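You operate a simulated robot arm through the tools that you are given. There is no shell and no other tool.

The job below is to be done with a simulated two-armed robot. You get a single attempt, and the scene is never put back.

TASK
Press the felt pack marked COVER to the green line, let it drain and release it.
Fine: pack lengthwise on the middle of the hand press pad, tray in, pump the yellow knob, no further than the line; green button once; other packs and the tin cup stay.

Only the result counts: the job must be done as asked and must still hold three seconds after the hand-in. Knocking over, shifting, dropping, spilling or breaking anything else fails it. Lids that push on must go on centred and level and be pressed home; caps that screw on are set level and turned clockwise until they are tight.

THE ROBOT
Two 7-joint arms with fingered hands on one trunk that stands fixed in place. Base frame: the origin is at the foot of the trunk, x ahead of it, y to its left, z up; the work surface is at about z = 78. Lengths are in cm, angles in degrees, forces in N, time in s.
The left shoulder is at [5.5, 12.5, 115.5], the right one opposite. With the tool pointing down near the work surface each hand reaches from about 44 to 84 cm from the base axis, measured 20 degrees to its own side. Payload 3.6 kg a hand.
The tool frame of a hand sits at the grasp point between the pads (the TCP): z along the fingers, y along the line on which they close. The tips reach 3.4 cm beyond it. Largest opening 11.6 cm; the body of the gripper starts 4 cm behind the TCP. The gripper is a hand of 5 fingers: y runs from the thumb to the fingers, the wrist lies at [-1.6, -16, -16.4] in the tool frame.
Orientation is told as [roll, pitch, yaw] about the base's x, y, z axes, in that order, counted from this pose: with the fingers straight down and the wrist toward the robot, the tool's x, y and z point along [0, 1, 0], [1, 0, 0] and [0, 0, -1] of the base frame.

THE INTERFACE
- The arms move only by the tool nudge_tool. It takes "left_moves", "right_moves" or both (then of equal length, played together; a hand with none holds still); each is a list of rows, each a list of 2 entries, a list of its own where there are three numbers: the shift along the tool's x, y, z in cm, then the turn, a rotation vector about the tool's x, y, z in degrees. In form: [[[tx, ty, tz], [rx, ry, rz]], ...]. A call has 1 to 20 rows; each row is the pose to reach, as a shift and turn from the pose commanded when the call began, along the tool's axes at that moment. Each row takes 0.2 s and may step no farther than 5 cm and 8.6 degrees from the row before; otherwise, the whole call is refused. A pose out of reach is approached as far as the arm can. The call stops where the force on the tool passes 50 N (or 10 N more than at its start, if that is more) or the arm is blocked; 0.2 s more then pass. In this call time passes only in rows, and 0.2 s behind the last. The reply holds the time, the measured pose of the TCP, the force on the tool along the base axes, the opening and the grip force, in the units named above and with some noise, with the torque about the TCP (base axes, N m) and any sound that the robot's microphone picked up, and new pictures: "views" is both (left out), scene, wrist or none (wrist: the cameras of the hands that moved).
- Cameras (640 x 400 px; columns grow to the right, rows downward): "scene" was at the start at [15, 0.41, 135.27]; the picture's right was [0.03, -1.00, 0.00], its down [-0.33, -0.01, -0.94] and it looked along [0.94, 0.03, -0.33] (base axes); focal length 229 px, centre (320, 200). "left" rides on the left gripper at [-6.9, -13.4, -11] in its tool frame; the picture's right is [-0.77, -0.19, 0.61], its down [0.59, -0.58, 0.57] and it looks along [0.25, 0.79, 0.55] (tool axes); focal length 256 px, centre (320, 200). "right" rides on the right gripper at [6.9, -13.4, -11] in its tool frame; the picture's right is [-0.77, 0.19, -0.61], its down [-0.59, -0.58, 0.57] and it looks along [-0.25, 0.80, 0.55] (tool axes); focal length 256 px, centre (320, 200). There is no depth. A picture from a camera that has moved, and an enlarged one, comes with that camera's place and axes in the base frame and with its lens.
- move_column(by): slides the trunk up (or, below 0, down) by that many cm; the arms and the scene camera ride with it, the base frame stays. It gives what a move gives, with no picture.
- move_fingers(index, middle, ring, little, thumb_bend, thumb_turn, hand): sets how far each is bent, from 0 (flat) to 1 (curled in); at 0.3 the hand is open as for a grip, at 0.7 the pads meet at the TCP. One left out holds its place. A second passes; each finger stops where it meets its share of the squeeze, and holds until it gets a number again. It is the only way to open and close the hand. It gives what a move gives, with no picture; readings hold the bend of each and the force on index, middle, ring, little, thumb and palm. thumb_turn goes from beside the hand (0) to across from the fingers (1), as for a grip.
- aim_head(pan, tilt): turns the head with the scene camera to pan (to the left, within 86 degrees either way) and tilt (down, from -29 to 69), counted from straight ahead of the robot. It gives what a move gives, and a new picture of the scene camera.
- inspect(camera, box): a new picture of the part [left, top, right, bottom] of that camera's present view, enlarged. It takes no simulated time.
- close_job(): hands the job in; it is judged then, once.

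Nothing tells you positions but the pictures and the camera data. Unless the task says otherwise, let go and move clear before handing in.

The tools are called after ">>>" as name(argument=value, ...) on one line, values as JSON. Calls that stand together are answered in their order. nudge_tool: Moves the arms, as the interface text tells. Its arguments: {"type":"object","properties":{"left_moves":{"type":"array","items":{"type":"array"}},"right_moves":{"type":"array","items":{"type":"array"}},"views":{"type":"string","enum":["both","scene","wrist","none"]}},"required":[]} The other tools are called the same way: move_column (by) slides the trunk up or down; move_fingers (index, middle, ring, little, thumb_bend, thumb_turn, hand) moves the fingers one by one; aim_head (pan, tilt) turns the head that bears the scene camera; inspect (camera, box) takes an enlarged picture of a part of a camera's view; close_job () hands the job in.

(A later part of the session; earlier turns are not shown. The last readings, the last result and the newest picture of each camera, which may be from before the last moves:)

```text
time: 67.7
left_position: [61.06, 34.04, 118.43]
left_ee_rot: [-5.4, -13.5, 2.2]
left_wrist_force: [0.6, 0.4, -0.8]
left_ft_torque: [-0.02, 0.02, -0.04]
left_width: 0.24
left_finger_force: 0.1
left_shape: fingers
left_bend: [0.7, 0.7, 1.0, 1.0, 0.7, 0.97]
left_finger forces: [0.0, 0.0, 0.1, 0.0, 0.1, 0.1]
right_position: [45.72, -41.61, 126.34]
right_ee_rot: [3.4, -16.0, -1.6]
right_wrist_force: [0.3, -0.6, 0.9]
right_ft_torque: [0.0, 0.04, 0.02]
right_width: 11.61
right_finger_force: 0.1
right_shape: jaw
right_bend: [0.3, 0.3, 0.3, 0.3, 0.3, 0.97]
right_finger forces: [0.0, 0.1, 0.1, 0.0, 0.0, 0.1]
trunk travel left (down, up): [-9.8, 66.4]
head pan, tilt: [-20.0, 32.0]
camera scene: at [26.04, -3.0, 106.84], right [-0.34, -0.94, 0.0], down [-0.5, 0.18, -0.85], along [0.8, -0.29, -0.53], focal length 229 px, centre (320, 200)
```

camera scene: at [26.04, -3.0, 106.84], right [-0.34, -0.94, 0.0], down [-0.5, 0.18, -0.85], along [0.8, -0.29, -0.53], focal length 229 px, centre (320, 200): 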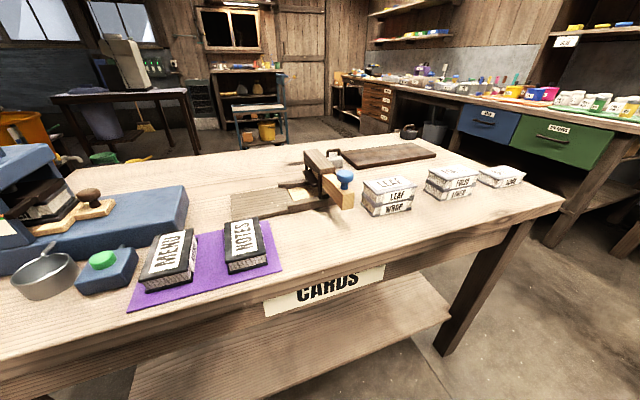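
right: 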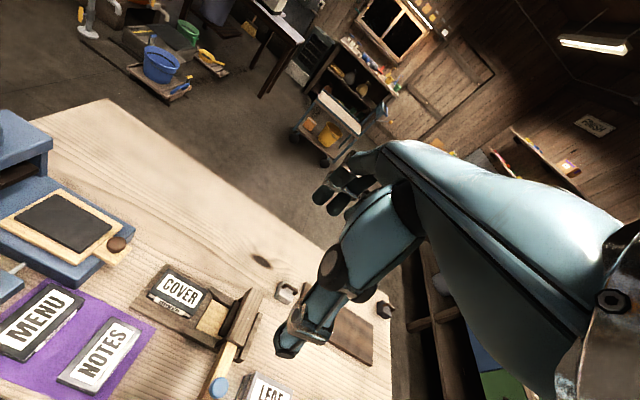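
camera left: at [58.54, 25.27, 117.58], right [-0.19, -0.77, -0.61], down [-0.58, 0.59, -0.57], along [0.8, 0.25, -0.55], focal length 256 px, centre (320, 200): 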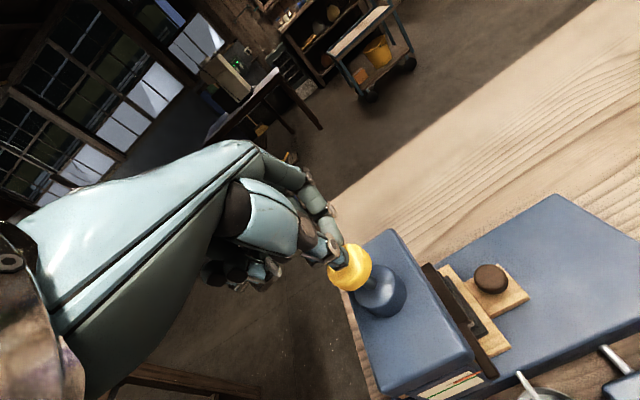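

Everything on the table is in its place and the body has settled (camera near x = 27, z = 107). I'll raise the trunk gently by a few centimetres first, to see that it moves freely.

>>> move_column(by=6)

>>> aim_head(pan=20, tilt=25)

```text
time: 68.7
left_position: [61.64, 34.23, 123.88]
left_ee_rot: [-5.3, -12.6, 2.3]
left_wrist_force: [-0.6, 2.5, -0.8]
left_ft_torque: [-0.2, -0.02, -0.16]
left_width: 0.24
left_finger_force: 0.1
left_shape: fingers
left_bend: [0.7, 0.7, 1.0, 1.0, 0.7, 0.97]
left_finger forces: [0.1, 0.0, 0.0, 0.1, 0.0, 0.0]
right_position: [46.12, -41.76, 132.08]
right_ee_rot: [3.6, -15.4, -1.6]
right_wrist_force: [-2.2, -2.1, 0.1]
right_ft_torque: [0.16, -0.1, 0.07]
right_width: 11.6
right_finger_force: 0.1
right_shape: jaw
right_bend: [0.3, 0.3, 0.3, 0.3, 0.3, 0.97]
right_finger forces: [0.1, 0.0, 0.1, 0.0, 0.1, 0.0]
trunk travel left (down, up): [-15.8, 60.4]
head pan, tilt: [-20.0, 32.0]
```

```text
time: 69.8
left_position: [61.17, 34.06, 124.21]
left_ee_rot: [-5.2, -13.0, 2.2]
left_wrist_force: [-0.2, 0.2, -0.6]
left_ft_torque: [0.03, -0.02, -0.01]
left_width: 0.25
left_finger_force: 0.0
left_shape: fingers
left_bend: [0.7, 0.7, 1.0, 1.0, 0.7, 0.97]
left_finger forces: [0.0, 0.1, 0.0, 0.0, 0.0, 0.1]
right_position: [45.67, -41.53, 132.17]
right_ee_rot: [3.4, -15.4, -1.6]
right_wrist_force: [-0.5, -0.2, -0.9]
right_ft_torque: [0.03, -0.01, 0.0]
right_width: 11.6
right_finger_force: 0.1
right_shape: jaw
right_bend: [0.3, 0.3, 0.3, 0.3, 0.3, 0.97]
right_finger forces: [0.1, 0.0, 0.0, 0.0, 0.0, 0.1]
trunk travel left (down, up): [-15.8, 60.4]
head pan, tilt: [20.0, 25.0]
camera scene: at [22.9, 3.19, 114.41], right [0.34, -0.94, 0.0], down [-0.4, -0.14, -0.91], along [0.85, 0.31, -0.42], focal length 229 px, centre (320, 200)
```

scene: 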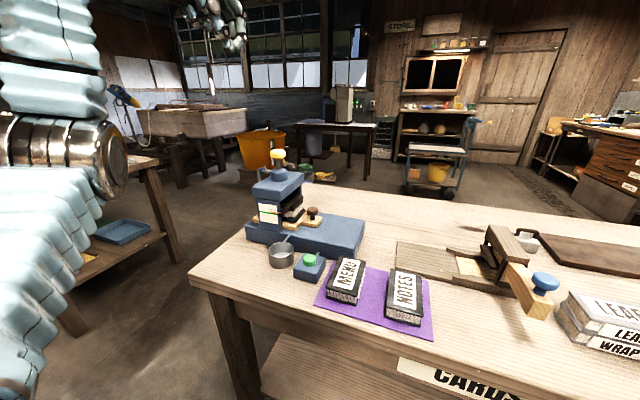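

The trunk moves freely, and it naturally shifts forward as it lowers. This height gives a closer, flatter view of the gauge, so I'll check that it is steady and read the gauge from here.

>>> inspect(camera="scene", box=[250, 195, 302, 233])

>>> nudge_tool(left_moves=[[[0, 0, -0.5], [0, 0, 0]], [[0, 0, 0], [0, 0, 0]]], views="none")

>>> inspect(camera="scene", box=[250, 195, 302, 233])

```text
10.53 times, centred on (276, 214) of scene
camera zoom: at [22.9, 3.19, 114.41], right [0.34, -0.94, 0.0], down [-0.4, -0.14, -0.91], along [0.85, 0.31, -0.42], focal length 2411 px, centre (783, 53)
```

zoom: 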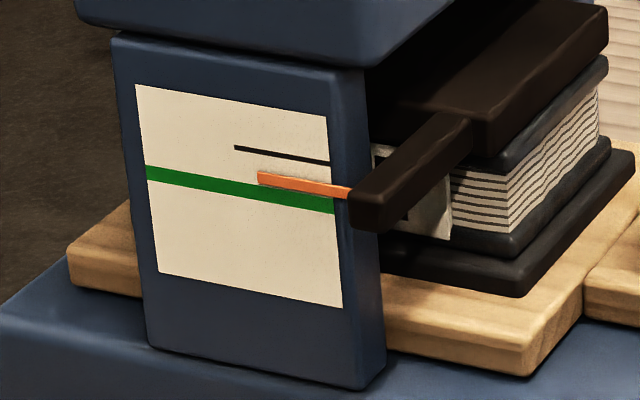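

```text
time: 70.4
left_position: [61.08, 34.03, 124.29]
left_ee_rot: [-5.4, -13.0, 2.2]
left_wrist_force: [0.0, 0.3, 0.1]
left_ft_torque: [-0.01, 0.0, -0.01]
left_width: 0.24
left_finger_force: 0.0
left_shape: fingers
left_bend: [0.7, 0.7, 1.0, 1.0, 0.7, 0.97]
left_finger forces: [0.1, 0.1, 0.0, 0.0, 0.1, 0.0]
right_position: [45.68, -41.53, 132.12]
right_ee_rot: [3.3, -15.4, -1.6]
right_wrist_force: [-1.5, 0.0, 0.6]
right_ft_torque: [-0.02, 0.01, -0.01]
right_width: 11.6
right_finger_force: 0.0
right_shape: jaw
right_bend: [0.3, 0.3, 0.3, 0.3, 0.3, 0.97]
right_finger forces: [0.0, 0.0, 0.1, 0.1, 0.0, 0.1]
trunk travel left (down, up): [-15.8, 60.4]
head pan, tilt: [20.0, 25.0]
```

```text
10.53 times, centred on (276, 214) of scene
camera zoom: at [22.92, 3.22, 114.4], right [0.34, -0.94, 0.0], down [-0.4, -0.14, -0.91], along [0.85, 0.31, -0.42], focal length 2411 px, centre (783, 53)
```

zoom: 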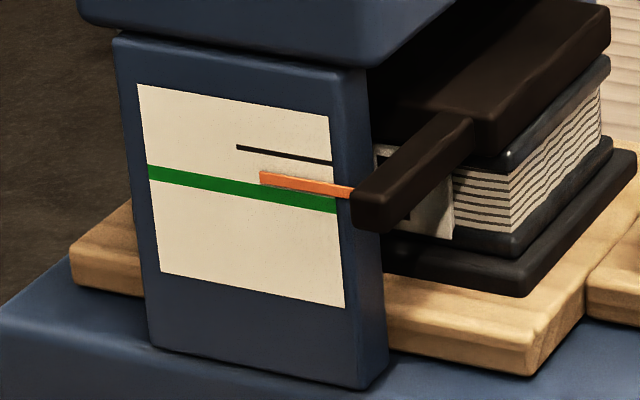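

The stance is steady. I'll bring the left hand back square over the yellow knob, undoing the small tilt it picked up.

>>> nudge_tool(left_moves=[[[0, 0, 0], [6.5, 2.5, 0.8]], [[-0.3, 2.18, 2.6], [13.09, 5.02, 1.59]], [[-0.63, 4.36, 5.2], [13.09, 5.02, 1.59]], [[-0.95, 6.54, 7.8], [13.09, 5.02, 1.59]], [[-1.26, 8.72, 10.42], [13.09, 5.02, 1.59]]], views="both")

```text
time: 71.6
left_position: [72.13, 32.19, 116.1]
left_ee_rot: [0.0, 0.1, 0.0]
left_wrist_force: [0.4, 0.5, -0.9]
left_ft_torque: [0.0, -0.03, -0.03]
left_width: 0.25
left_finger_force: 0.1
left_shape: fingers
left_bend: [0.7, 0.7, 1.0, 1.0, 0.7, 0.97]
left_finger forces: [0.0, 0.1, 0.0, 0.1, 0.0, 0.0]
right_position: [46.01, -41.61, 132.02]
right_ee_rot: [3.4, -15.2, -1.6]
right_wrist_force: [0.4, -0.2, -0.5]
right_ft_torque: [-0.03, 0.02, -0.02]
right_width: 11.61
right_finger_force: 0.0
right_shape: jaw
right_bend: [0.3, 0.3, 0.3, 0.3, 0.3, 0.97]
right_finger forces: [0.1, 0.1, 0.0, 0.1, 0.1, 0.0]
trunk travel left (down, up): [-15.8, 60.4]
head pan, tilt: [20.0, 25.0]
camera scene: at [23.19, 3.17, 114.39], right [0.34, -0.94, 0.0], down [-0.4, -0.14, -0.91], along [0.85, 0.31, -0.42], focal length 229 px, centre (320, 200)
camera left: at [58.76, 25.24, 127.17], right [-0.19, -0.77, -0.61], down [-0.58, 0.59, -0.56], along [0.79, 0.25, -0.56], focal length 256 px, centre (320, 200)
```

scene: 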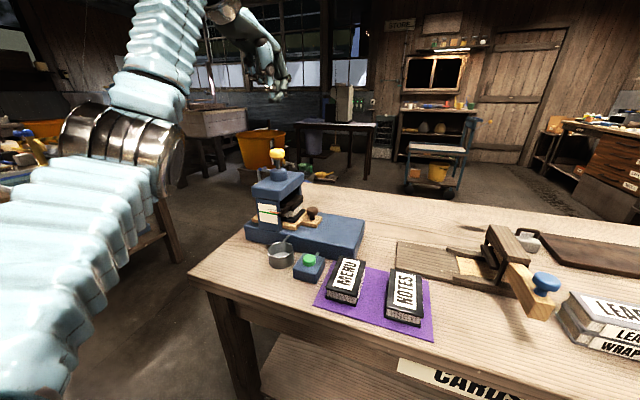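
left: 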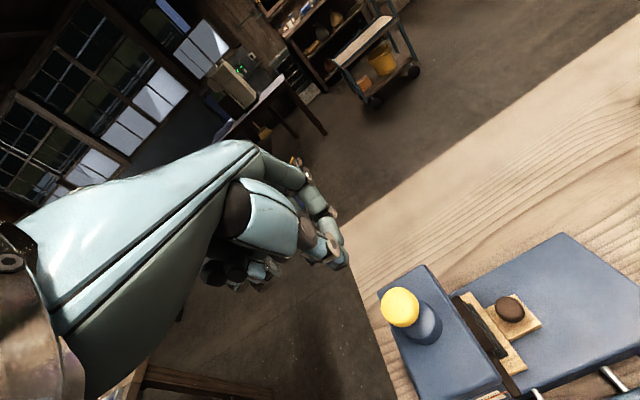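

The hand is square again above the knob. Lowering to just above it.

>>> nudge_tool(left_moves=[[[0, 0, 3], [0, 0, 0]], [[0, 0, 6], [0, 0, 0]], [[0, 0, 8.5], [0, 0, 0]], [[0, 0, 10], [0, 0, 0]]], views="wrist")

>>> inspect(camera="scene", box=[245, 135, 335, 240])

```text
time: 72.6
left_position: [72.11, 32.13, 106.05]
left_ee_rot: [0.0, 0.1, 0.0]
left_wrist_force: [0.2, 0.3, -0.3]
left_ft_torque: [-0.01, -0.01, 0.02]
left_width: 0.27
left_finger_force: 0.1
left_shape: fingers
left_bend: [0.7, 0.7, 1.0, 1.0, 0.7, 0.97]
left_finger forces: [0.0, 0.1, 0.0, 0.1, 0.0, 0.0]
right_position: [45.99, -41.52, 132.08]
right_ee_rot: [3.3, -15.3, -1.6]
right_wrist_force: [-0.6, -0.2, 0.2]
right_ft_torque: [0.0, 0.0, 0.01]
right_width: 11.6
right_finger_force: 0.1
right_shape: jaw
right_bend: [0.3, 0.3, 0.3, 0.3, 0.3, 0.97]
right_finger forces: [0.0, 0.0, 0.0, 0.0, 0.1, 0.0]
trunk travel left (down, up): [-15.8, 60.4]
head pan, tilt: [20.0, 25.0]
camera left: at [58.65, 25.33, 117.25], right [-0.19, -0.77, -0.61], down [-0.58, 0.59, -0.56], along [0.79, 0.25, -0.56], focal length 256 px, centre (320, 200)
```

left: 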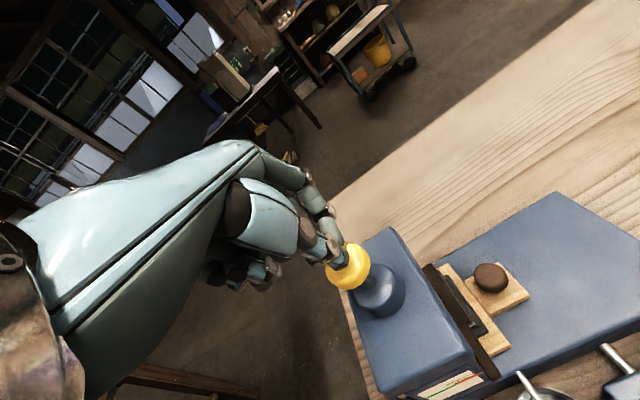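

```text
3.81 times, centred on (290, 188) of scene
camera zoom: at [23.13, 3.21, 114.39], right [0.34, -0.94, 0.0], down [-0.4, -0.14, -0.91], along [0.85, 0.31, -0.42], focal length 872 px, centre (434, 248)
```

zoom: 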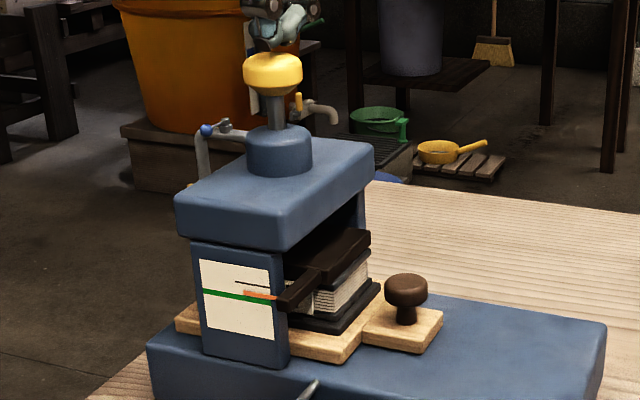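

The knob has returned fully. Third stroke: pressing down in stages.

>>> nudge_tool(left_moves=[[[0, 0, 0.4], [0, 0, 0]], [[0, 0, 0.8], [0, 0, 0]], [[0, 0, 1.2], [0, 0, 0]], [[0, 0, 1.6], [0, 0, 0]]], views="none")

>>> inspect(camera="scene", box=[250, 195, 302, 233])

```text
time: 73.6
left_position: [71.92, 32.23, 104.67]
left_ee_rot: [0.0, 0.0, 0.0]
left_wrist_force: [-0.2, 0.1, 3.4]
left_ft_torque: [-0.03, 0.0, -0.02]
left_width: 0.22
left_finger_force: 1.4
left_shape: fingers
left_bend: [0.7, 0.7, 1.0, 1.0, 0.7, 0.97]
left_finger forces: [2.5, 0.0, 0.0, 0.0, 0.1, 0.0]
right_position: [45.73, -41.69, 132.17]
right_ee_rot: [3.3, -15.3, -1.6]
right_wrist_force: [-0.2, -0.3, 0.1]
right_ft_torque: [-0.01, 0.02, -0.01]
right_width: 11.6
right_finger_force: 0.0
right_shape: jaw
right_bend: [0.3, 0.3, 0.3, 0.3, 0.3, 0.97]
right_finger forces: [0.1, 0.0, 0.0, 0.0, 0.0, 0.1]
trunk travel left (down, up): [-15.8, 60.4]
head pan, tilt: [20.0, 25.0]
```

```text
10.53 times, centred on (276, 214) of scene
camera zoom: at [22.89, 3.18, 114.42], right [0.34, -0.94, 0.0], down [-0.4, -0.14, -0.91], along [0.85, 0.31, -0.42], focal length 2411 px, centre (783, 53)
```

zoom: 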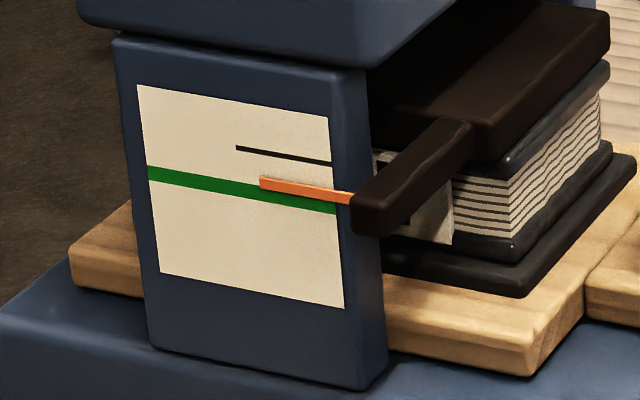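

The pointer is moving down as expected. A bit further.

>>> nudge_tool(left_moves=[[[0, 0, 0.15], [0, 0, 0]], [[0, 0, 0.35], [0, 0, 0]]], views="none")

>>> inspect(camera="scene", box=[260, 199, 292, 223])

```text
time: 74.2
left_position: [71.98, 32.28, 104.24]
left_ee_rot: [0.0, 0.0, -0.1]
left_wrist_force: [-0.5, 0.5, 2.5]
left_ft_torque: [-0.03, -0.02, 0.01]
left_width: 0.2
left_finger_force: 1.6
left_shape: fingers
left_bend: [0.7, 0.7, 1.0, 1.0, 0.7, 0.97]
left_finger forces: [3.1, 0.0, 0.2, 0.0, 0.2, 0.1]
right_position: [45.57, -41.58, 132.16]
right_ee_rot: [3.4, -15.4, -1.6]
right_wrist_force: [0.2, 0.1, 0.1]
right_ft_torque: [0.0, 0.02, 0.0]
right_width: 11.61
right_finger_force: 0.1
right_shape: jaw
right_bend: [0.3, 0.3, 0.3, 0.3, 0.3, 0.97]
right_finger forces: [0.0, 0.0, 0.1, 0.0, 0.0, 0.1]
trunk travel left (down, up): [-15.8, 60.4]
head pan, tilt: [20.0, 25.0]
```

```text
16.00 times, centred on (276, 211) of scene
camera zoom: at [22.88, 3.19, 114.42], right [0.34, -0.94, 0.0], down [-0.4, -0.14, -0.91], along [0.85, 0.31, -0.42], focal length 3664 px, centre (1024, 24)
```

zoom: 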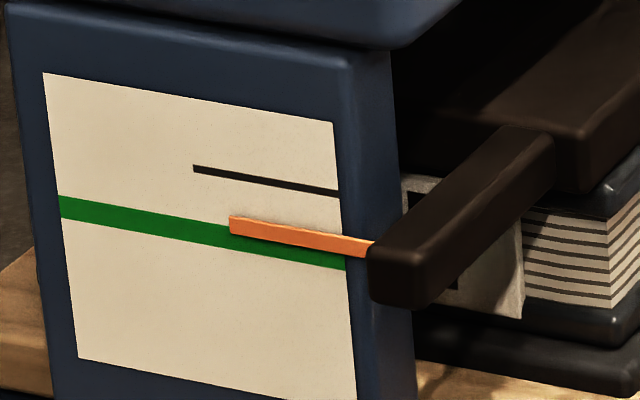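

The pointer is at roughly three quarters. I'll finish this stroke.

>>> nudge_tool(left_moves=[[[0, 0, 0.2], [0, 0, 0]], [[0, 0, 0.4], [0, 0, 0]]], views="none")

>>> inspect(camera="scene", box=[260, 199, 292, 223])

```text
time: 74.8
left_position: [71.95, 32.17, 103.85]
left_ee_rot: [0.0, 0.0, 0.0]
left_wrist_force: [1.5, 0.9, 4.0]
left_ft_torque: [-0.02, 0.0, 0.02]
left_width: 0.2
left_finger_force: 1.7
left_shape: fingers
left_bend: [0.7, 0.7, 1.0, 1.0, 0.7, 0.97]
left_finger forces: [3.7, 0.1, 0.0, 0.0, 0.2, 0.0]
right_position: [45.81, -41.71, 132.18]
right_ee_rot: [3.4, -15.4, -1.5]
right_wrist_force: [0.2, -0.5, 0.6]
right_ft_torque: [0.01, 0.02, 0.01]
right_width: 11.61
right_finger_force: 0.0
right_shape: jaw
right_bend: [0.3, 0.3, 0.3, 0.3, 0.3, 0.97]
right_finger forces: [0.1, 0.1, 0.0, 0.0, 0.0, 0.1]
trunk travel left (down, up): [-15.8, 60.4]
head pan, tilt: [20.0, 25.0]
```

```text
16.00 times, centred on (276, 211) of scene
camera zoom: at [22.88, 3.19, 114.42], right [0.34, -0.94, 0.0], down [-0.4, -0.14, -0.91], along [0.85, 0.31, -0.42], focal length 3664 px, centre (1024, 24)
```

zoom: 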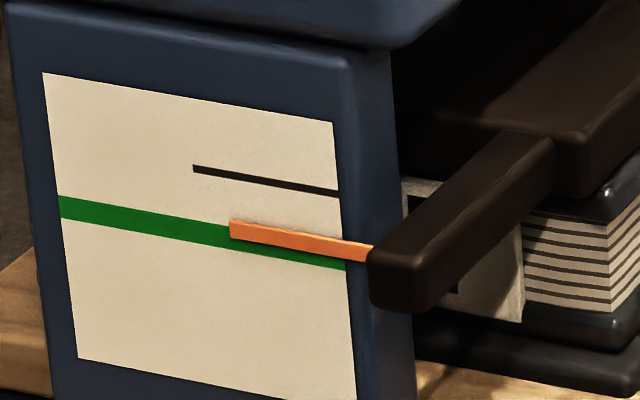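

Still above the line. Finishing to the bottom of the stroke.

>>> nudge_tool(left_moves=[[[0, 0, 0.2], [0, 0, 0]], [[0, 0, 0.45], [0, 0, 0]]], views="none")

>>> inspect(camera="scene", box=[260, 199, 292, 223])

```text
time: 75.4
left_position: [71.9, 32.2, 103.44]
left_ee_rot: [0.0, 0.1, 0.0]
left_wrist_force: [0.9, 0.6, 3.9]
left_ft_torque: [-0.02, -0.02, 0.01]
left_width: 0.2
left_finger_force: 1.8
left_shape: fingers
left_bend: [0.7, 0.7, 1.0, 1.0, 0.7, 0.97]
left_finger forces: [4.5, 0.0, 0.0, 0.1, 0.4, 0.0]
right_position: [45.65, -41.66, 132.09]
right_ee_rot: [3.4, -15.4, -1.6]
right_wrist_force: [-0.1, 0.5, 0.4]
right_ft_torque: [-0.03, -0.01, 0.0]
right_width: 11.61
right_finger_force: 0.1
right_shape: jaw
right_bend: [0.3, 0.3, 0.3, 0.3, 0.3, 0.97]
right_finger forces: [0.0, 0.1, 0.1, 0.1, 0.0, 0.0]
trunk travel left (down, up): [-15.8, 60.4]
head pan, tilt: [20.0, 25.0]
```

```text
16.00 times, centred on (276, 211) of scene
camera zoom: at [22.87, 3.18, 114.42], right [0.34, -0.94, 0.0], down [-0.4, -0.14, -0.91], along [0.85, 0.31, -0.42], focal length 3664 px, centre (1024, 24)
```

zoom: 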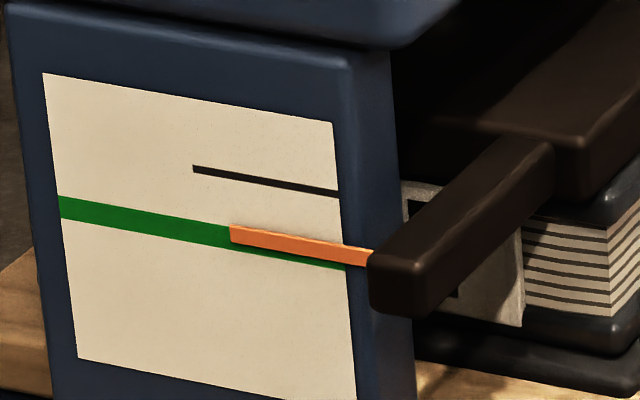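

The pointer now overlaps the line's upper part as seen from here. To correct for the viewing angle, I'll look at the gauge from the left wrist camera, which sees it from steeply above.

>>> inspect(camera="left", box=[400, 330, 520, 400])

>>> inspect(camera="left", box=[410, 355, 480, 400])

```text
5.33 times, centred on (460, 365) of left
camera zoom: at [58.47, 25.34, 114.55], right [-0.19, -0.77, -0.61], down [-0.58, 0.59, -0.57], along [0.8, 0.25, -0.55], focal length 1365 px, centre (-427, -680)
```

zoom: 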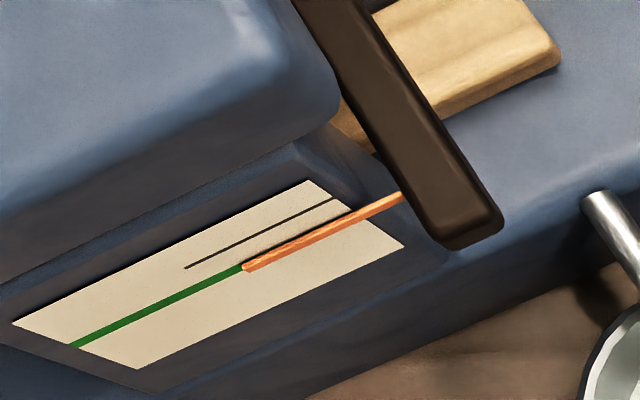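

```text
8.89 times, centred on (445, 378) of left
camera zoom: at [58.47, 25.34, 114.55], right [-0.19, -0.77, -0.61], down [-0.58, 0.59, -0.57], along [0.8, 0.25, -0.55], focal length 2276 px, centre (-791, -1378)
```

zoom: 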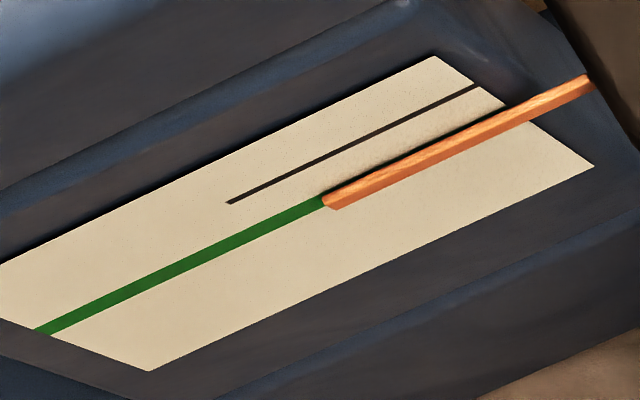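

Combining both views, the pointer is really at about 90% of the way to the centre of the green line. I'll release the knob, then give a small partial stroke.

>>> nudge_tool(left_moves=[[[0, 0, -0.6], [0, 0, 0]], [[0, 0, -1.2], [0, 0, 0]], [[0, 0, -1.8], [0, 0, 0]], [[0, 0, -2.4], [0, 0, 0]]], views="none")

>>> inspect(camera="scene", box=[260, 199, 292, 223])

>>> inspect(camera="left", box=[410, 345, 480, 400])

```text
time: 76.4
left_position: [71.96, 32.28, 105.7]
left_ee_rot: [0.0, 0.1, 0.0]
left_wrist_force: [0.0, 0.0, 0.0]
left_ft_torque: [-0.01, -0.01, 0.01]
left_width: 0.23
left_finger_force: 0.1
left_shape: fingers
left_bend: [0.7, 0.7, 1.0, 1.0, 0.7, 0.97]
left_finger forces: [0.1, 0.0, 0.1, 0.1, 0.0, 0.0]
right_position: [45.77, -41.57, 132.08]
right_ee_rot: [3.4, -15.4, -1.6]
right_wrist_force: [0.7, -0.4, 0.3]
right_ft_torque: [0.04, -0.01, -0.01]
right_width: 11.61
right_finger_force: 0.0
right_shape: jaw
right_bend: [0.3, 0.3, 0.3, 0.3, 0.3, 0.97]
right_finger forces: [0.1, 0.0, 0.1, 0.0, 0.1, 0.0]
trunk travel left (down, up): [-15.8, 60.4]
head pan, tilt: [20.0, 25.0]
```

```text
16.00 times, centred on (276, 211) of scene
camera zoom: at [22.91, 3.19, 114.41], right [0.34, -0.94, 0.0], down [-0.4, -0.14, -0.91], along [0.85, 0.31, -0.42], focal length 3664 px, centre (1024, 24)
```

zoom: 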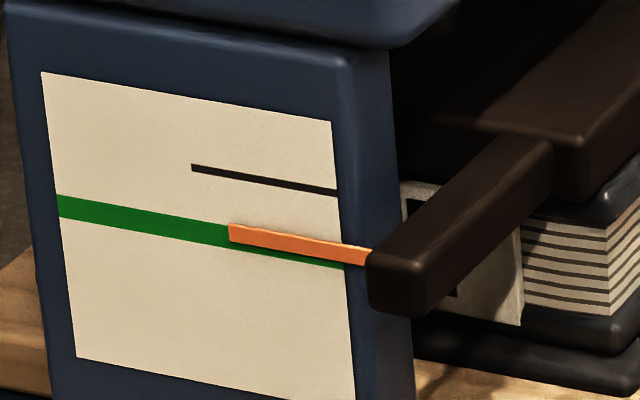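

```text
7.27 times, centred on (445, 372) of left
camera zoom: at [58.54, 25.36, 116.88], right [-0.19, -0.77, -0.61], down [-0.58, 0.59, -0.56], along [0.79, 0.25, -0.56], focal length 1862 px, centre (-589, -1054)
```

zoom: 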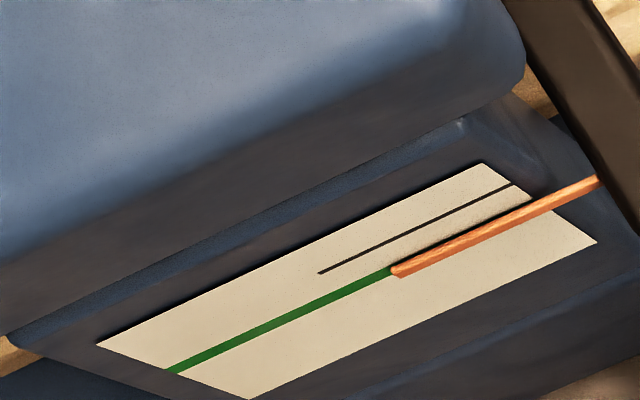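

The pointer holds. Now a small partial stroke.

>>> nudge_tool(left_moves=[[[0, 0, 0.35], [0, 0, 0]], [[0, 0, 0.6], [0, 0, 0]], [[0, 0, 0.8], [0, 0, 0]]], views="none")

>>> inspect(camera="scene", box=[260, 199, 292, 223])

>>> inspect(camera="left", box=[410, 345, 480, 400])

```text
time: 77.2
left_position: [71.82, 32.27, 105.0]
left_ee_rot: [0.0, 0.0, 0.1]
left_wrist_force: [0.9, -0.3, 1.9]
left_ft_torque: [0.01, 0.01, 0.03]
left_width: 0.23
left_finger_force: 0.8
left_shape: fingers
left_bend: [0.7, 0.7, 1.0, 1.0, 0.7, 0.97]
left_finger forces: [1.9, 0.0, 0.0, 0.1, 0.1, 0.0]
right_position: [45.64, -41.68, 132.18]
right_ee_rot: [3.4, -15.4, -1.6]
right_wrist_force: [0.3, 0.0, -0.7]
right_ft_torque: [-0.02, -0.01, 0.03]
right_width: 11.6
right_finger_force: 0.1
right_shape: jaw
right_bend: [0.3, 0.3, 0.3, 0.3, 0.3, 0.97]
right_finger forces: [0.0, 0.0, 0.0, 0.0, 0.0, 0.0]
trunk travel left (down, up): [-15.8, 60.4]
head pan, tilt: [20.0, 25.0]
```

```text
16.00 times, centred on (276, 211) of scene
camera zoom: at [22.9, 3.2, 114.42], right [0.34, -0.94, 0.0], down [-0.4, -0.14, -0.91], along [0.85, 0.31, -0.42], focal length 3664 px, centre (1024, 24)
```

zoom: 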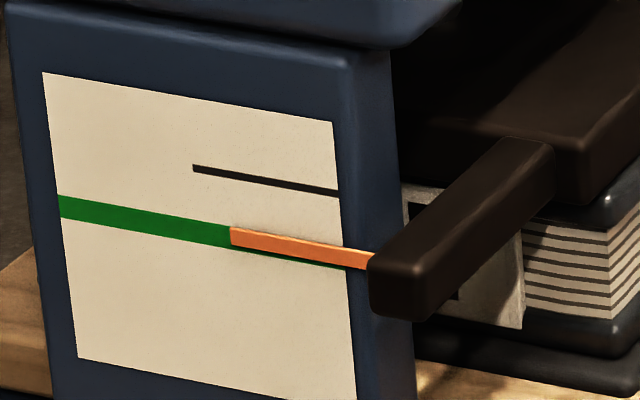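

```text
7.27 times, centred on (445, 372) of left
camera zoom: at [58.48, 25.38, 116.14], right [-0.19, -0.77, -0.61], down [-0.58, 0.59, -0.57], along [0.8, 0.25, -0.55], focal length 1862 px, centre (-589, -1054)
```

zoom: 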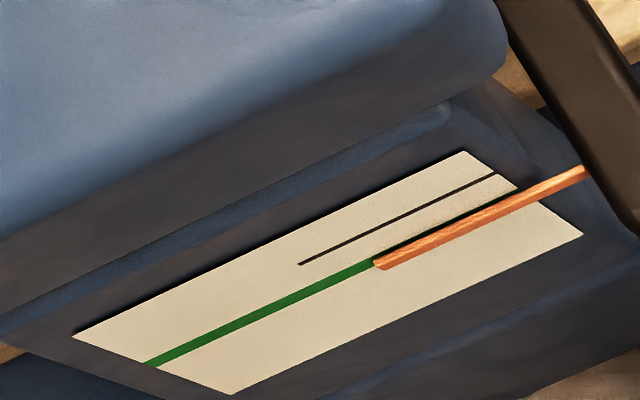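

By both views the pointer is now within about half a millimetre above the centre of the green line, so I stop pumping here. I'll lift the hand off the knob and watch the draining at the spout and cup.

>>> nudge_tool(left_moves=[[[0, 0, -0.5], [0, 0, 0]], [[0, 0, -1.0], [0, 0, 0]], [[0, 0, -3], [0, 0, 0]], [[0, 0, -6], [0, 0, 0]], [[0, 0, -10], [0, 0, 0]]], views="none")

>>> inspect(camera="scene", box=[260, 199, 292, 223])

>>> inspect(camera="scene", box=[255, 225, 335, 285])

```text
time: 78.4
left_position: [71.88, 32.15, 115.15]
left_ee_rot: [0.1, -0.1, 0.0]
left_wrist_force: [-0.4, 0.3, 0.1]
left_ft_torque: [0.02, 0.01, 0.01]
left_width: 0.22
left_finger_force: 0.1
left_shape: fingers
left_bend: [0.7, 0.7, 1.0, 1.0, 0.7, 0.97]
left_finger forces: [0.1, 0.0, 0.1, 0.0, 0.0, 0.1]
right_position: [45.72, -41.8, 132.13]
right_ee_rot: [3.5, -15.5, -1.6]
right_wrist_force: [-0.4, 0.4, 0.2]
right_ft_torque: [0.01, -0.03, 0.01]
right_width: 11.61
right_finger_force: 0.0
right_shape: jaw
right_bend: [0.3, 0.3, 0.3, 0.3, 0.3, 0.97]
right_finger forces: [0.0, 0.0, 0.0, 0.0, 0.1, 0.0]
trunk travel left (down, up): [-15.8, 60.4]
head pan, tilt: [20.0, 25.0]
```

```text
16.00 times, centred on (276, 211) of scene
camera zoom: at [22.84, 3.12, 114.44], right [0.34, -0.94, 0.0], down [-0.4, -0.14, -0.91], along [0.85, 0.31, -0.42], focal length 3664 px, centre (1024, 24)
```

zoom: 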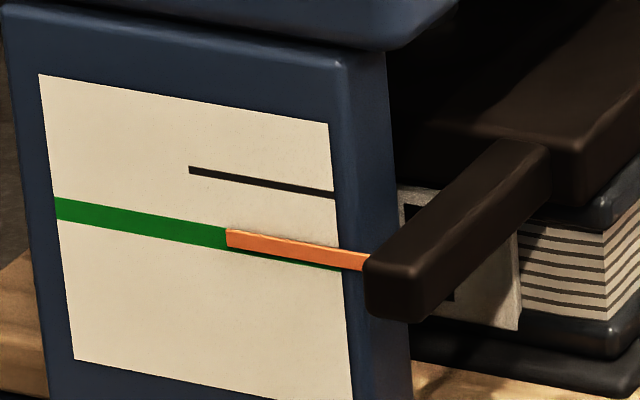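

```text
6.67 times, centred on (295, 255) of scene
camera zoom: at [22.84, 3.12, 114.44], right [0.34, -0.94, 0.0], down [-0.4, -0.14, -0.91], along [0.85, 0.31, -0.42], focal length 1527 px, centre (487, -167)
```

zoom: 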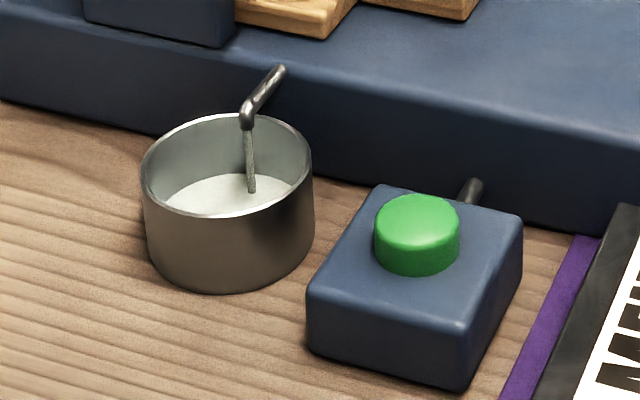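

Water is now running from the spout into the cup, and the pointer holds at the line. While it drains, I'll move the hand (index and thumb closed, the others curled) high over to the button side and keep watching.

>>> move_fingers(hand="left", middle=1.0)

>>> nudge_tool(left_moves=[[[0, 0, 0], [0, 0, 0]], [[-2, -3, 0], [0, 0, 0]], [[-5, -6, 0], [0, 0, 0]], [[-9, -9, 0], [0, 0, 0]], [[-12, -12, 0], [0, 0, 0]], [[-13.2, -12.8, 0], [0, 0, 0]], [[-13.2, -12.8, 0], [0, 0, 0]], [[-13.2, -12.8, 0], [0, 0, 0]], [[-13.2, -12.8, 0], [0, 0, 0]], [[-13.2, -12.8, 0], [0, 0, 0]]], views="both")

>>> inspect(camera="scene", box=[255, 225, 335, 285])

>>> inspect(camera="scene", box=[260, 199, 292, 223])

```text
time: 79.4
left_position: [71.95, 32.3, 114.99]
left_ee_rot: [0.0, 0.0, 0.0]
left_wrist_force: [-0.3, -0.8, -0.7]
left_ft_torque: [0.0, 0.0, 0.05]
left_width: 0.24
left_finger_force: 0.0
left_shape: fingers
left_bend: [0.7, 1.0, 1.0, 1.0, 0.7, 0.97]
left_finger forces: [0.0, 0.0, 0.0, 0.0, 0.1, 0.0]
right_position: [45.68, -41.57, 132.21]
right_ee_rot: [3.4, -15.5, -1.7]
right_wrist_force: [0.7, -0.1, 0.3]
right_ft_torque: [0.0, 0.01, -0.01]
right_width: 11.63
right_finger_force: 0.0
right_shape: jaw
right_bend: [0.3, 0.3, 0.3, 0.3, 0.3, 0.97]
right_finger forces: [0.0, 0.0, 0.0, 0.0, 0.0, 0.1]
trunk travel left (down, up): [-15.8, 60.4]
head pan, tilt: [20.0, 25.0]
```

```text
time: 81.6
left_position: [59.13, 19.02, 115.12]
left_ee_rot: [0.0, 0.0, 0.0]
left_wrist_force: [-0.6, -0.4, 0.0]
left_ft_torque: [0.01, 0.01, 0.01]
left_width: 0.24
left_finger_force: 0.1
left_shape: fingers
left_bend: [0.7, 1.0, 1.0, 1.0, 0.7, 0.97]
left_finger forces: [0.0, 0.0, 0.0, 0.0, 0.0, 0.0]
right_position: [45.68, -41.56, 132.26]
right_ee_rot: [3.4, -15.4, -1.6]
right_wrist_force: [-0.1, 0.5, 0.2]
right_ft_torque: [-0.02, 0.02, 0.01]
right_width: 11.62
right_finger_force: 0.0
right_shape: jaw
right_bend: [0.3, 0.3, 0.3, 0.3, 0.3, 0.97]
right_finger forces: [0.0, 0.0, 0.0, 0.1, 0.1, 0.0]
trunk travel left (down, up): [-15.8, 60.4]
head pan, tilt: [20.0, 25.0]
camera scene: at [22.91, 3.19, 114.41], right [0.34, -0.94, 0.0], down [-0.4, -0.14, -0.91], along [0.85, 0.31, -0.42], focal length 229 px, centre (320, 200)
camera left: at [45.73, 12.15, 126.18], right [-0.19, -0.77, -0.61], down [-0.58, 0.59, -0.56], along [0.79, 0.25, -0.55], focal length 256 px, centre (320, 200)
```

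scene: 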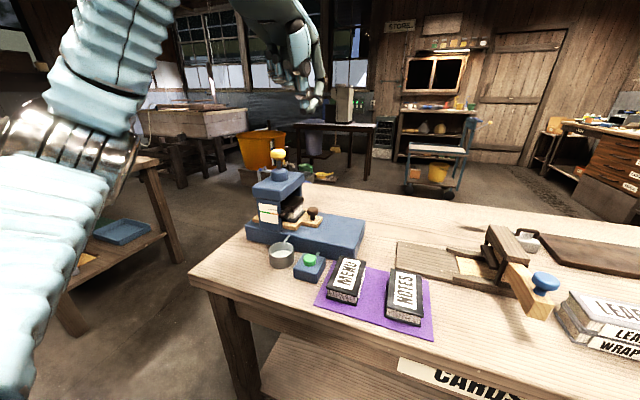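
left: 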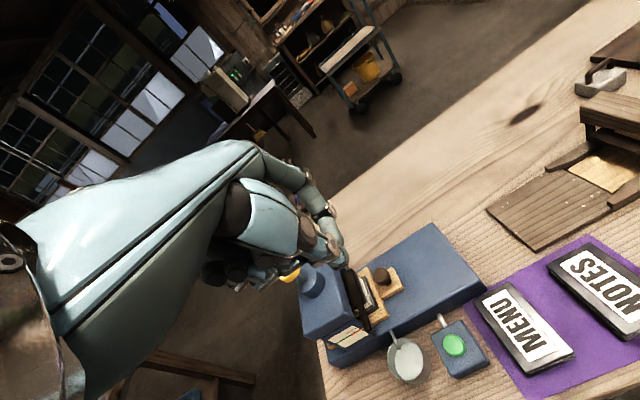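

```text
6.67 times, centred on (295, 255) of scene
camera zoom: at [22.91, 3.19, 114.41], right [0.34, -0.94, 0.0], down [-0.4, -0.14, -0.91], along [0.85, 0.31, -0.42], focal length 1527 px, centre (487, -167)
```

zoom: 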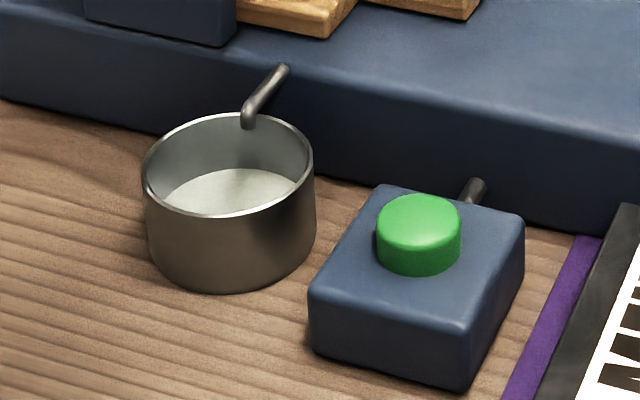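

```text
16.00 times, centred on (276, 211) of scene
camera zoom: at [22.91, 3.19, 114.41], right [0.34, -0.94, 0.0], down [-0.4, -0.14, -0.91], along [0.85, 0.31, -0.42], focal length 3664 px, centre (1024, 24)
```

zoom: 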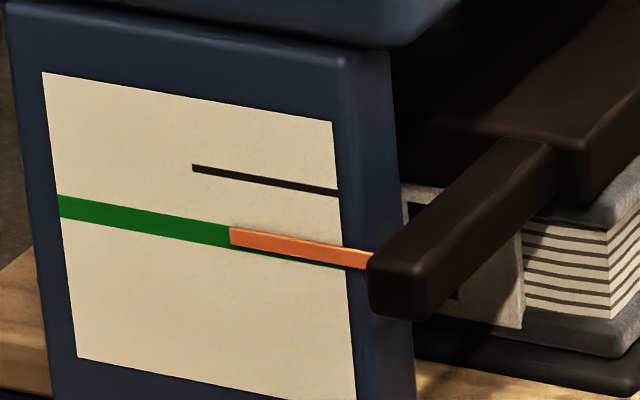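

The stream has stopped and the pack's covers have turned from black (wet) to grey (dry), like the dry packs on the right. I'll wait a few more seconds to be sure that draining is complete before using the button.

>>> nudge_tool(left_moves=[[[0, 0, 0], [0, 0, 0]], [[0, 0, 0], [0, 0, 0]], [[0, 0, 0], [0, 0, 0]], [[0, 0, 0], [0, 0, 0]], [[0, 0, 0], [0, 0, 0]], [[0, 0, 0], [0, 0, 0]], [[0, 0, 0], [0, 0, 0]], [[0, 0, 0], [0, 0, 0]], [[0, 0, 0], [0, 0, 0]], [[0, 0, 0], [0, 0, 0]], [[0, 0, 0], [0, 0, 0]], [[0, 0, 0], [0, 0, 0]], [[0, 0, 0], [0, 0, 0]], [[0, 0, 0], [0, 0, 0]], [[0, 0, 0], [0, 0, 0]], [[0, 0, 0], [0, 0, 0]], [[0, 0, 0], [0, 0, 0]], [[0, 0, 0], [0, 0, 0]], [[0, 0, 0], [0, 0, 0]], [[0, 0, 0], [0, 0, 0]]], views="none")

>>> inspect(camera="scene", box=[245, 165, 335, 285])

>>> inspect(camera="left", box=[290, 220, 510, 390])

>>> inspect(camera="scene", box=[260, 199, 292, 223])

```text
time: 85.8
left_position: [59.11, 18.98, 115.04]
left_ee_rot: [0.0, 0.0, 0.1]
left_wrist_force: [0.0, -0.3, 0.1]
left_ft_torque: [0.02, 0.04, -0.01]
left_width: 0.22
left_finger_force: 0.0
left_shape: fingers
left_bend: [0.7, 1.0, 1.0, 1.0, 0.7, 0.97]
left_finger forces: [0.0, 0.0, 0.0, 0.1, 0.0, 0.0]
right_position: [45.81, -41.71, 132.17]
right_ee_rot: [3.4, -15.4, -1.6]
right_wrist_force: [0.5, 0.3, 0.2]
right_ft_torque: [0.03, 0.01, -0.02]
right_width: 11.59
right_finger_force: 0.0
right_shape: jaw
right_bend: [0.3, 0.3, 0.3, 0.3, 0.3, 0.97]
right_finger forces: [0.0, 0.0, 0.0, 0.0, 0.0, 0.1]
trunk travel left (down, up): [-15.8, 60.4]
head pan, tilt: [20.0, 25.0]
```

```text
3.33 times, centred on (290, 225) of scene
camera zoom: at [22.91, 3.19, 114.41], right [0.34, -0.94, 0.0], down [-0.4, -0.14, -0.91], along [0.85, 0.31, -0.42], focal length 763 px, centre (420, 117)
```

zoom: 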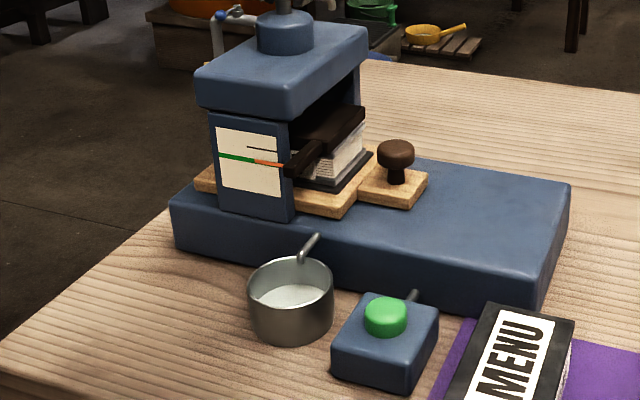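

```text
2.35 times, centred on (400, 305) of left
camera zoom: at [45.73, 12.15, 126.18], right [-0.19, -0.77, -0.61], down [-0.58, 0.59, -0.56], along [0.79, 0.25, -0.55], focal length 602 px, centre (132, -47)
```

zoom: 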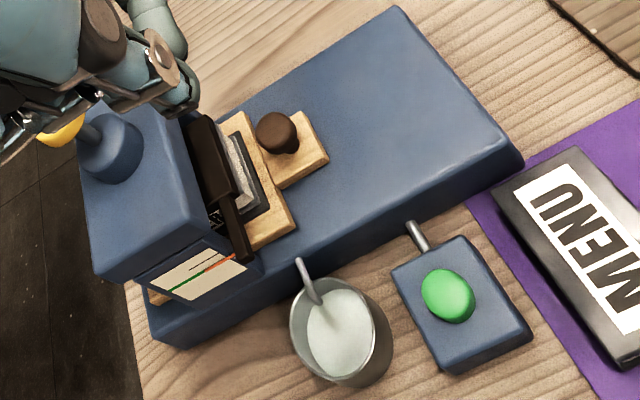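

```text
16.00 times, centred on (276, 211) of scene
camera zoom: at [22.91, 3.19, 114.41], right [0.34, -0.94, 0.0], down [-0.4, -0.14, -0.91], along [0.85, 0.31, -0.42], focal length 3664 px, centre (1024, 24)
```

zoom: 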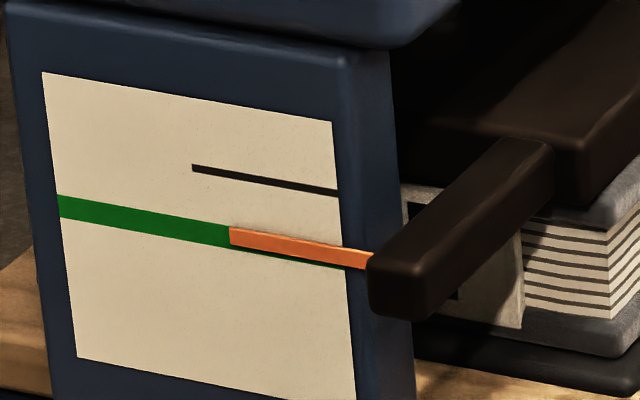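

Draining is finished and everything is steady. The green button is at about (59.1, 18.8, top 82.5). I'll lower the fingertips above it.

>>> nudge_tool(left_moves=[[[0, 0, 4], [0, 0, 0]], [[0, 0, 8], [0, 0, 0]], [[0, 0, 12], [0, 0, 0]], [[0, 0, 16], [0, 0, 0]], [[0, 0, 20], [0, 0, 0]], [[0, 0, 24], [0, 0, 0]]], views="both")

>>> inspect(camera="left", box=[200, 130, 460, 390])

>>> inspect(camera="scene", box=[240, 170, 360, 290])

```text
time: 87.2
left_position: [59.15, 19.19, 91.09]
left_ee_rot: [0.0, 0.0, -0.1]
left_wrist_force: [-0.2, 0.4, 0.0]
left_ft_torque: [0.02, 0.03, -0.01]
left_width: 0.24
left_finger_force: 0.1
left_shape: fingers
left_bend: [0.7, 1.0, 1.0, 1.0, 0.7, 0.97]
left_finger forces: [0.1, 0.0, 0.0, 0.1, 0.0, 0.0]
right_position: [45.74, -41.62, 132.17]
right_ee_rot: [3.4, -15.5, -1.5]
right_wrist_force: [-0.7, 0.1, 0.0]
right_ft_torque: [0.02, -0.02, 0.02]
right_width: 11.6
right_finger_force: 0.1
right_shape: jaw
right_bend: [0.3, 0.3, 0.3, 0.3, 0.3, 0.97]
right_finger forces: [0.0, 0.0, 0.0, 0.1, 0.1, 0.1]
trunk travel left (down, up): [-15.8, 60.4]
head pan, tilt: [20.0, 25.0]
camera scene: at [22.92, 3.23, 114.41], right [0.34, -0.94, 0.0], down [-0.4, -0.14, -0.91], along [0.85, 0.31, -0.42], focal length 229 px, centre (320, 200)
camera left: at [45.65, 12.21, 102.07], right [-0.19, -0.77, -0.61], down [-0.58, 0.59, -0.57], along [0.8, 0.25, -0.55], focal length 256 px, centre (320, 200)
```

scene: 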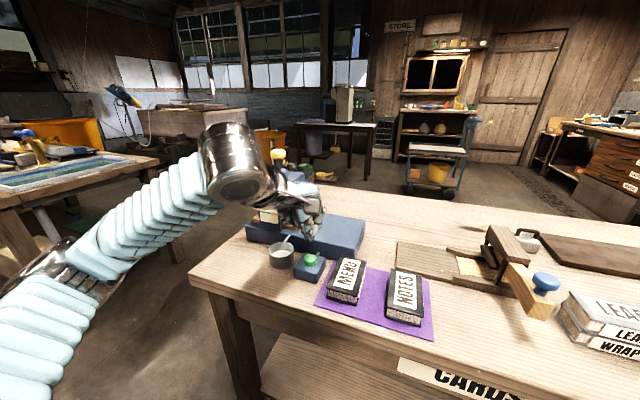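
left: 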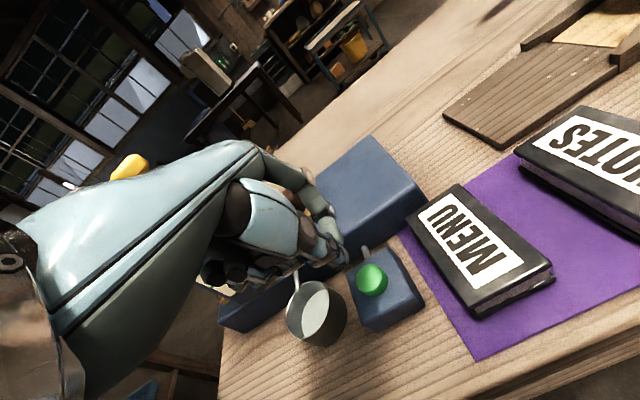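

```text
1.54 times, centred on (330, 260) of left
camera zoom: at [45.65, 12.21, 102.07], right [-0.19, -0.77, -0.61], down [-0.58, 0.59, -0.57], along [0.8, 0.25, -0.55], focal length 394 px, centre (305, 108)
```

zoom: 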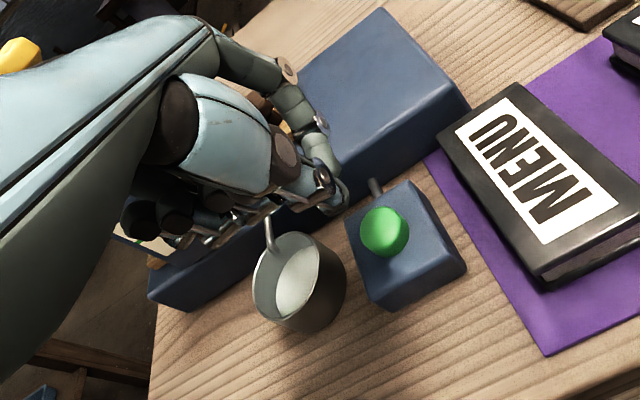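

```text
3.33 times, centred on (300, 230) of scene
camera zoom: at [22.92, 3.23, 114.41], right [0.34, -0.94, 0.0], down [-0.4, -0.14, -0.91], along [0.85, 0.31, -0.42], focal length 763 px, centre (387, 100)
```

zoom: 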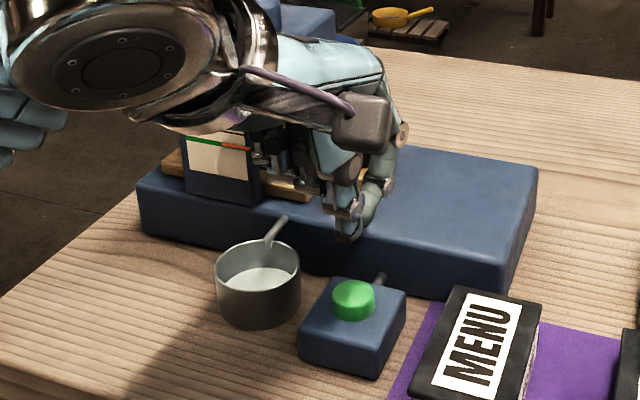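

The fingertips are directly above the button, but I want to check that the curled fingers clear the spout and cup before going lower.

>>> inspect(camera="scene", box=[265, 195, 335, 265])

>>> inspect(camera="left", box=[195, 220, 365, 350])

```text
5.71 times, centred on (300, 230) of scene
camera zoom: at [22.92, 3.23, 114.41], right [0.34, -0.94, 0.0], down [-0.4, -0.14, -0.91], along [0.85, 0.31, -0.42], focal length 1309 px, centre (434, 29)
```

zoom: 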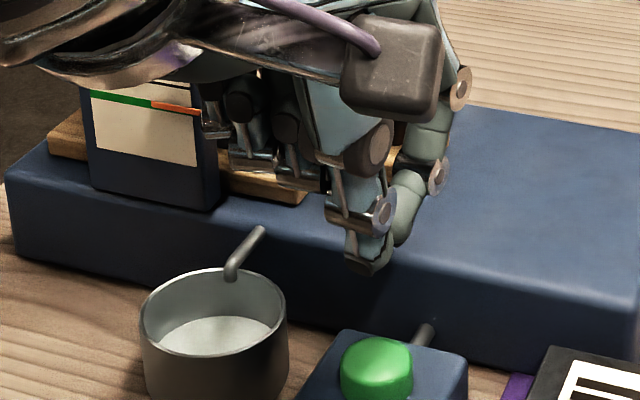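

```text
3.08 times, centred on (280, 285) of left
camera zoom: at [45.65, 12.21, 102.07], right [-0.19, -0.77, -0.61], down [-0.58, 0.59, -0.57], along [0.8, 0.25, -0.55], focal length 788 px, centre (443, -62)
```

zoom: 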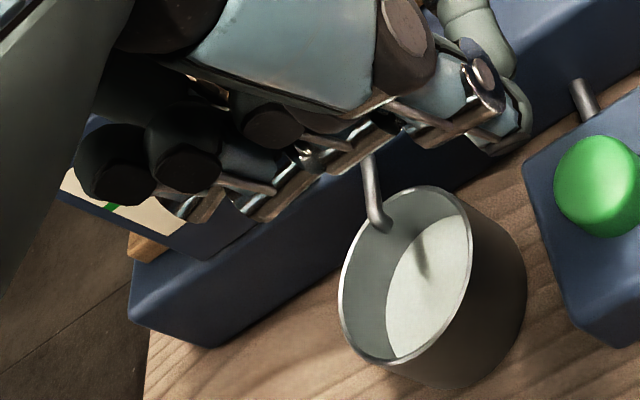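

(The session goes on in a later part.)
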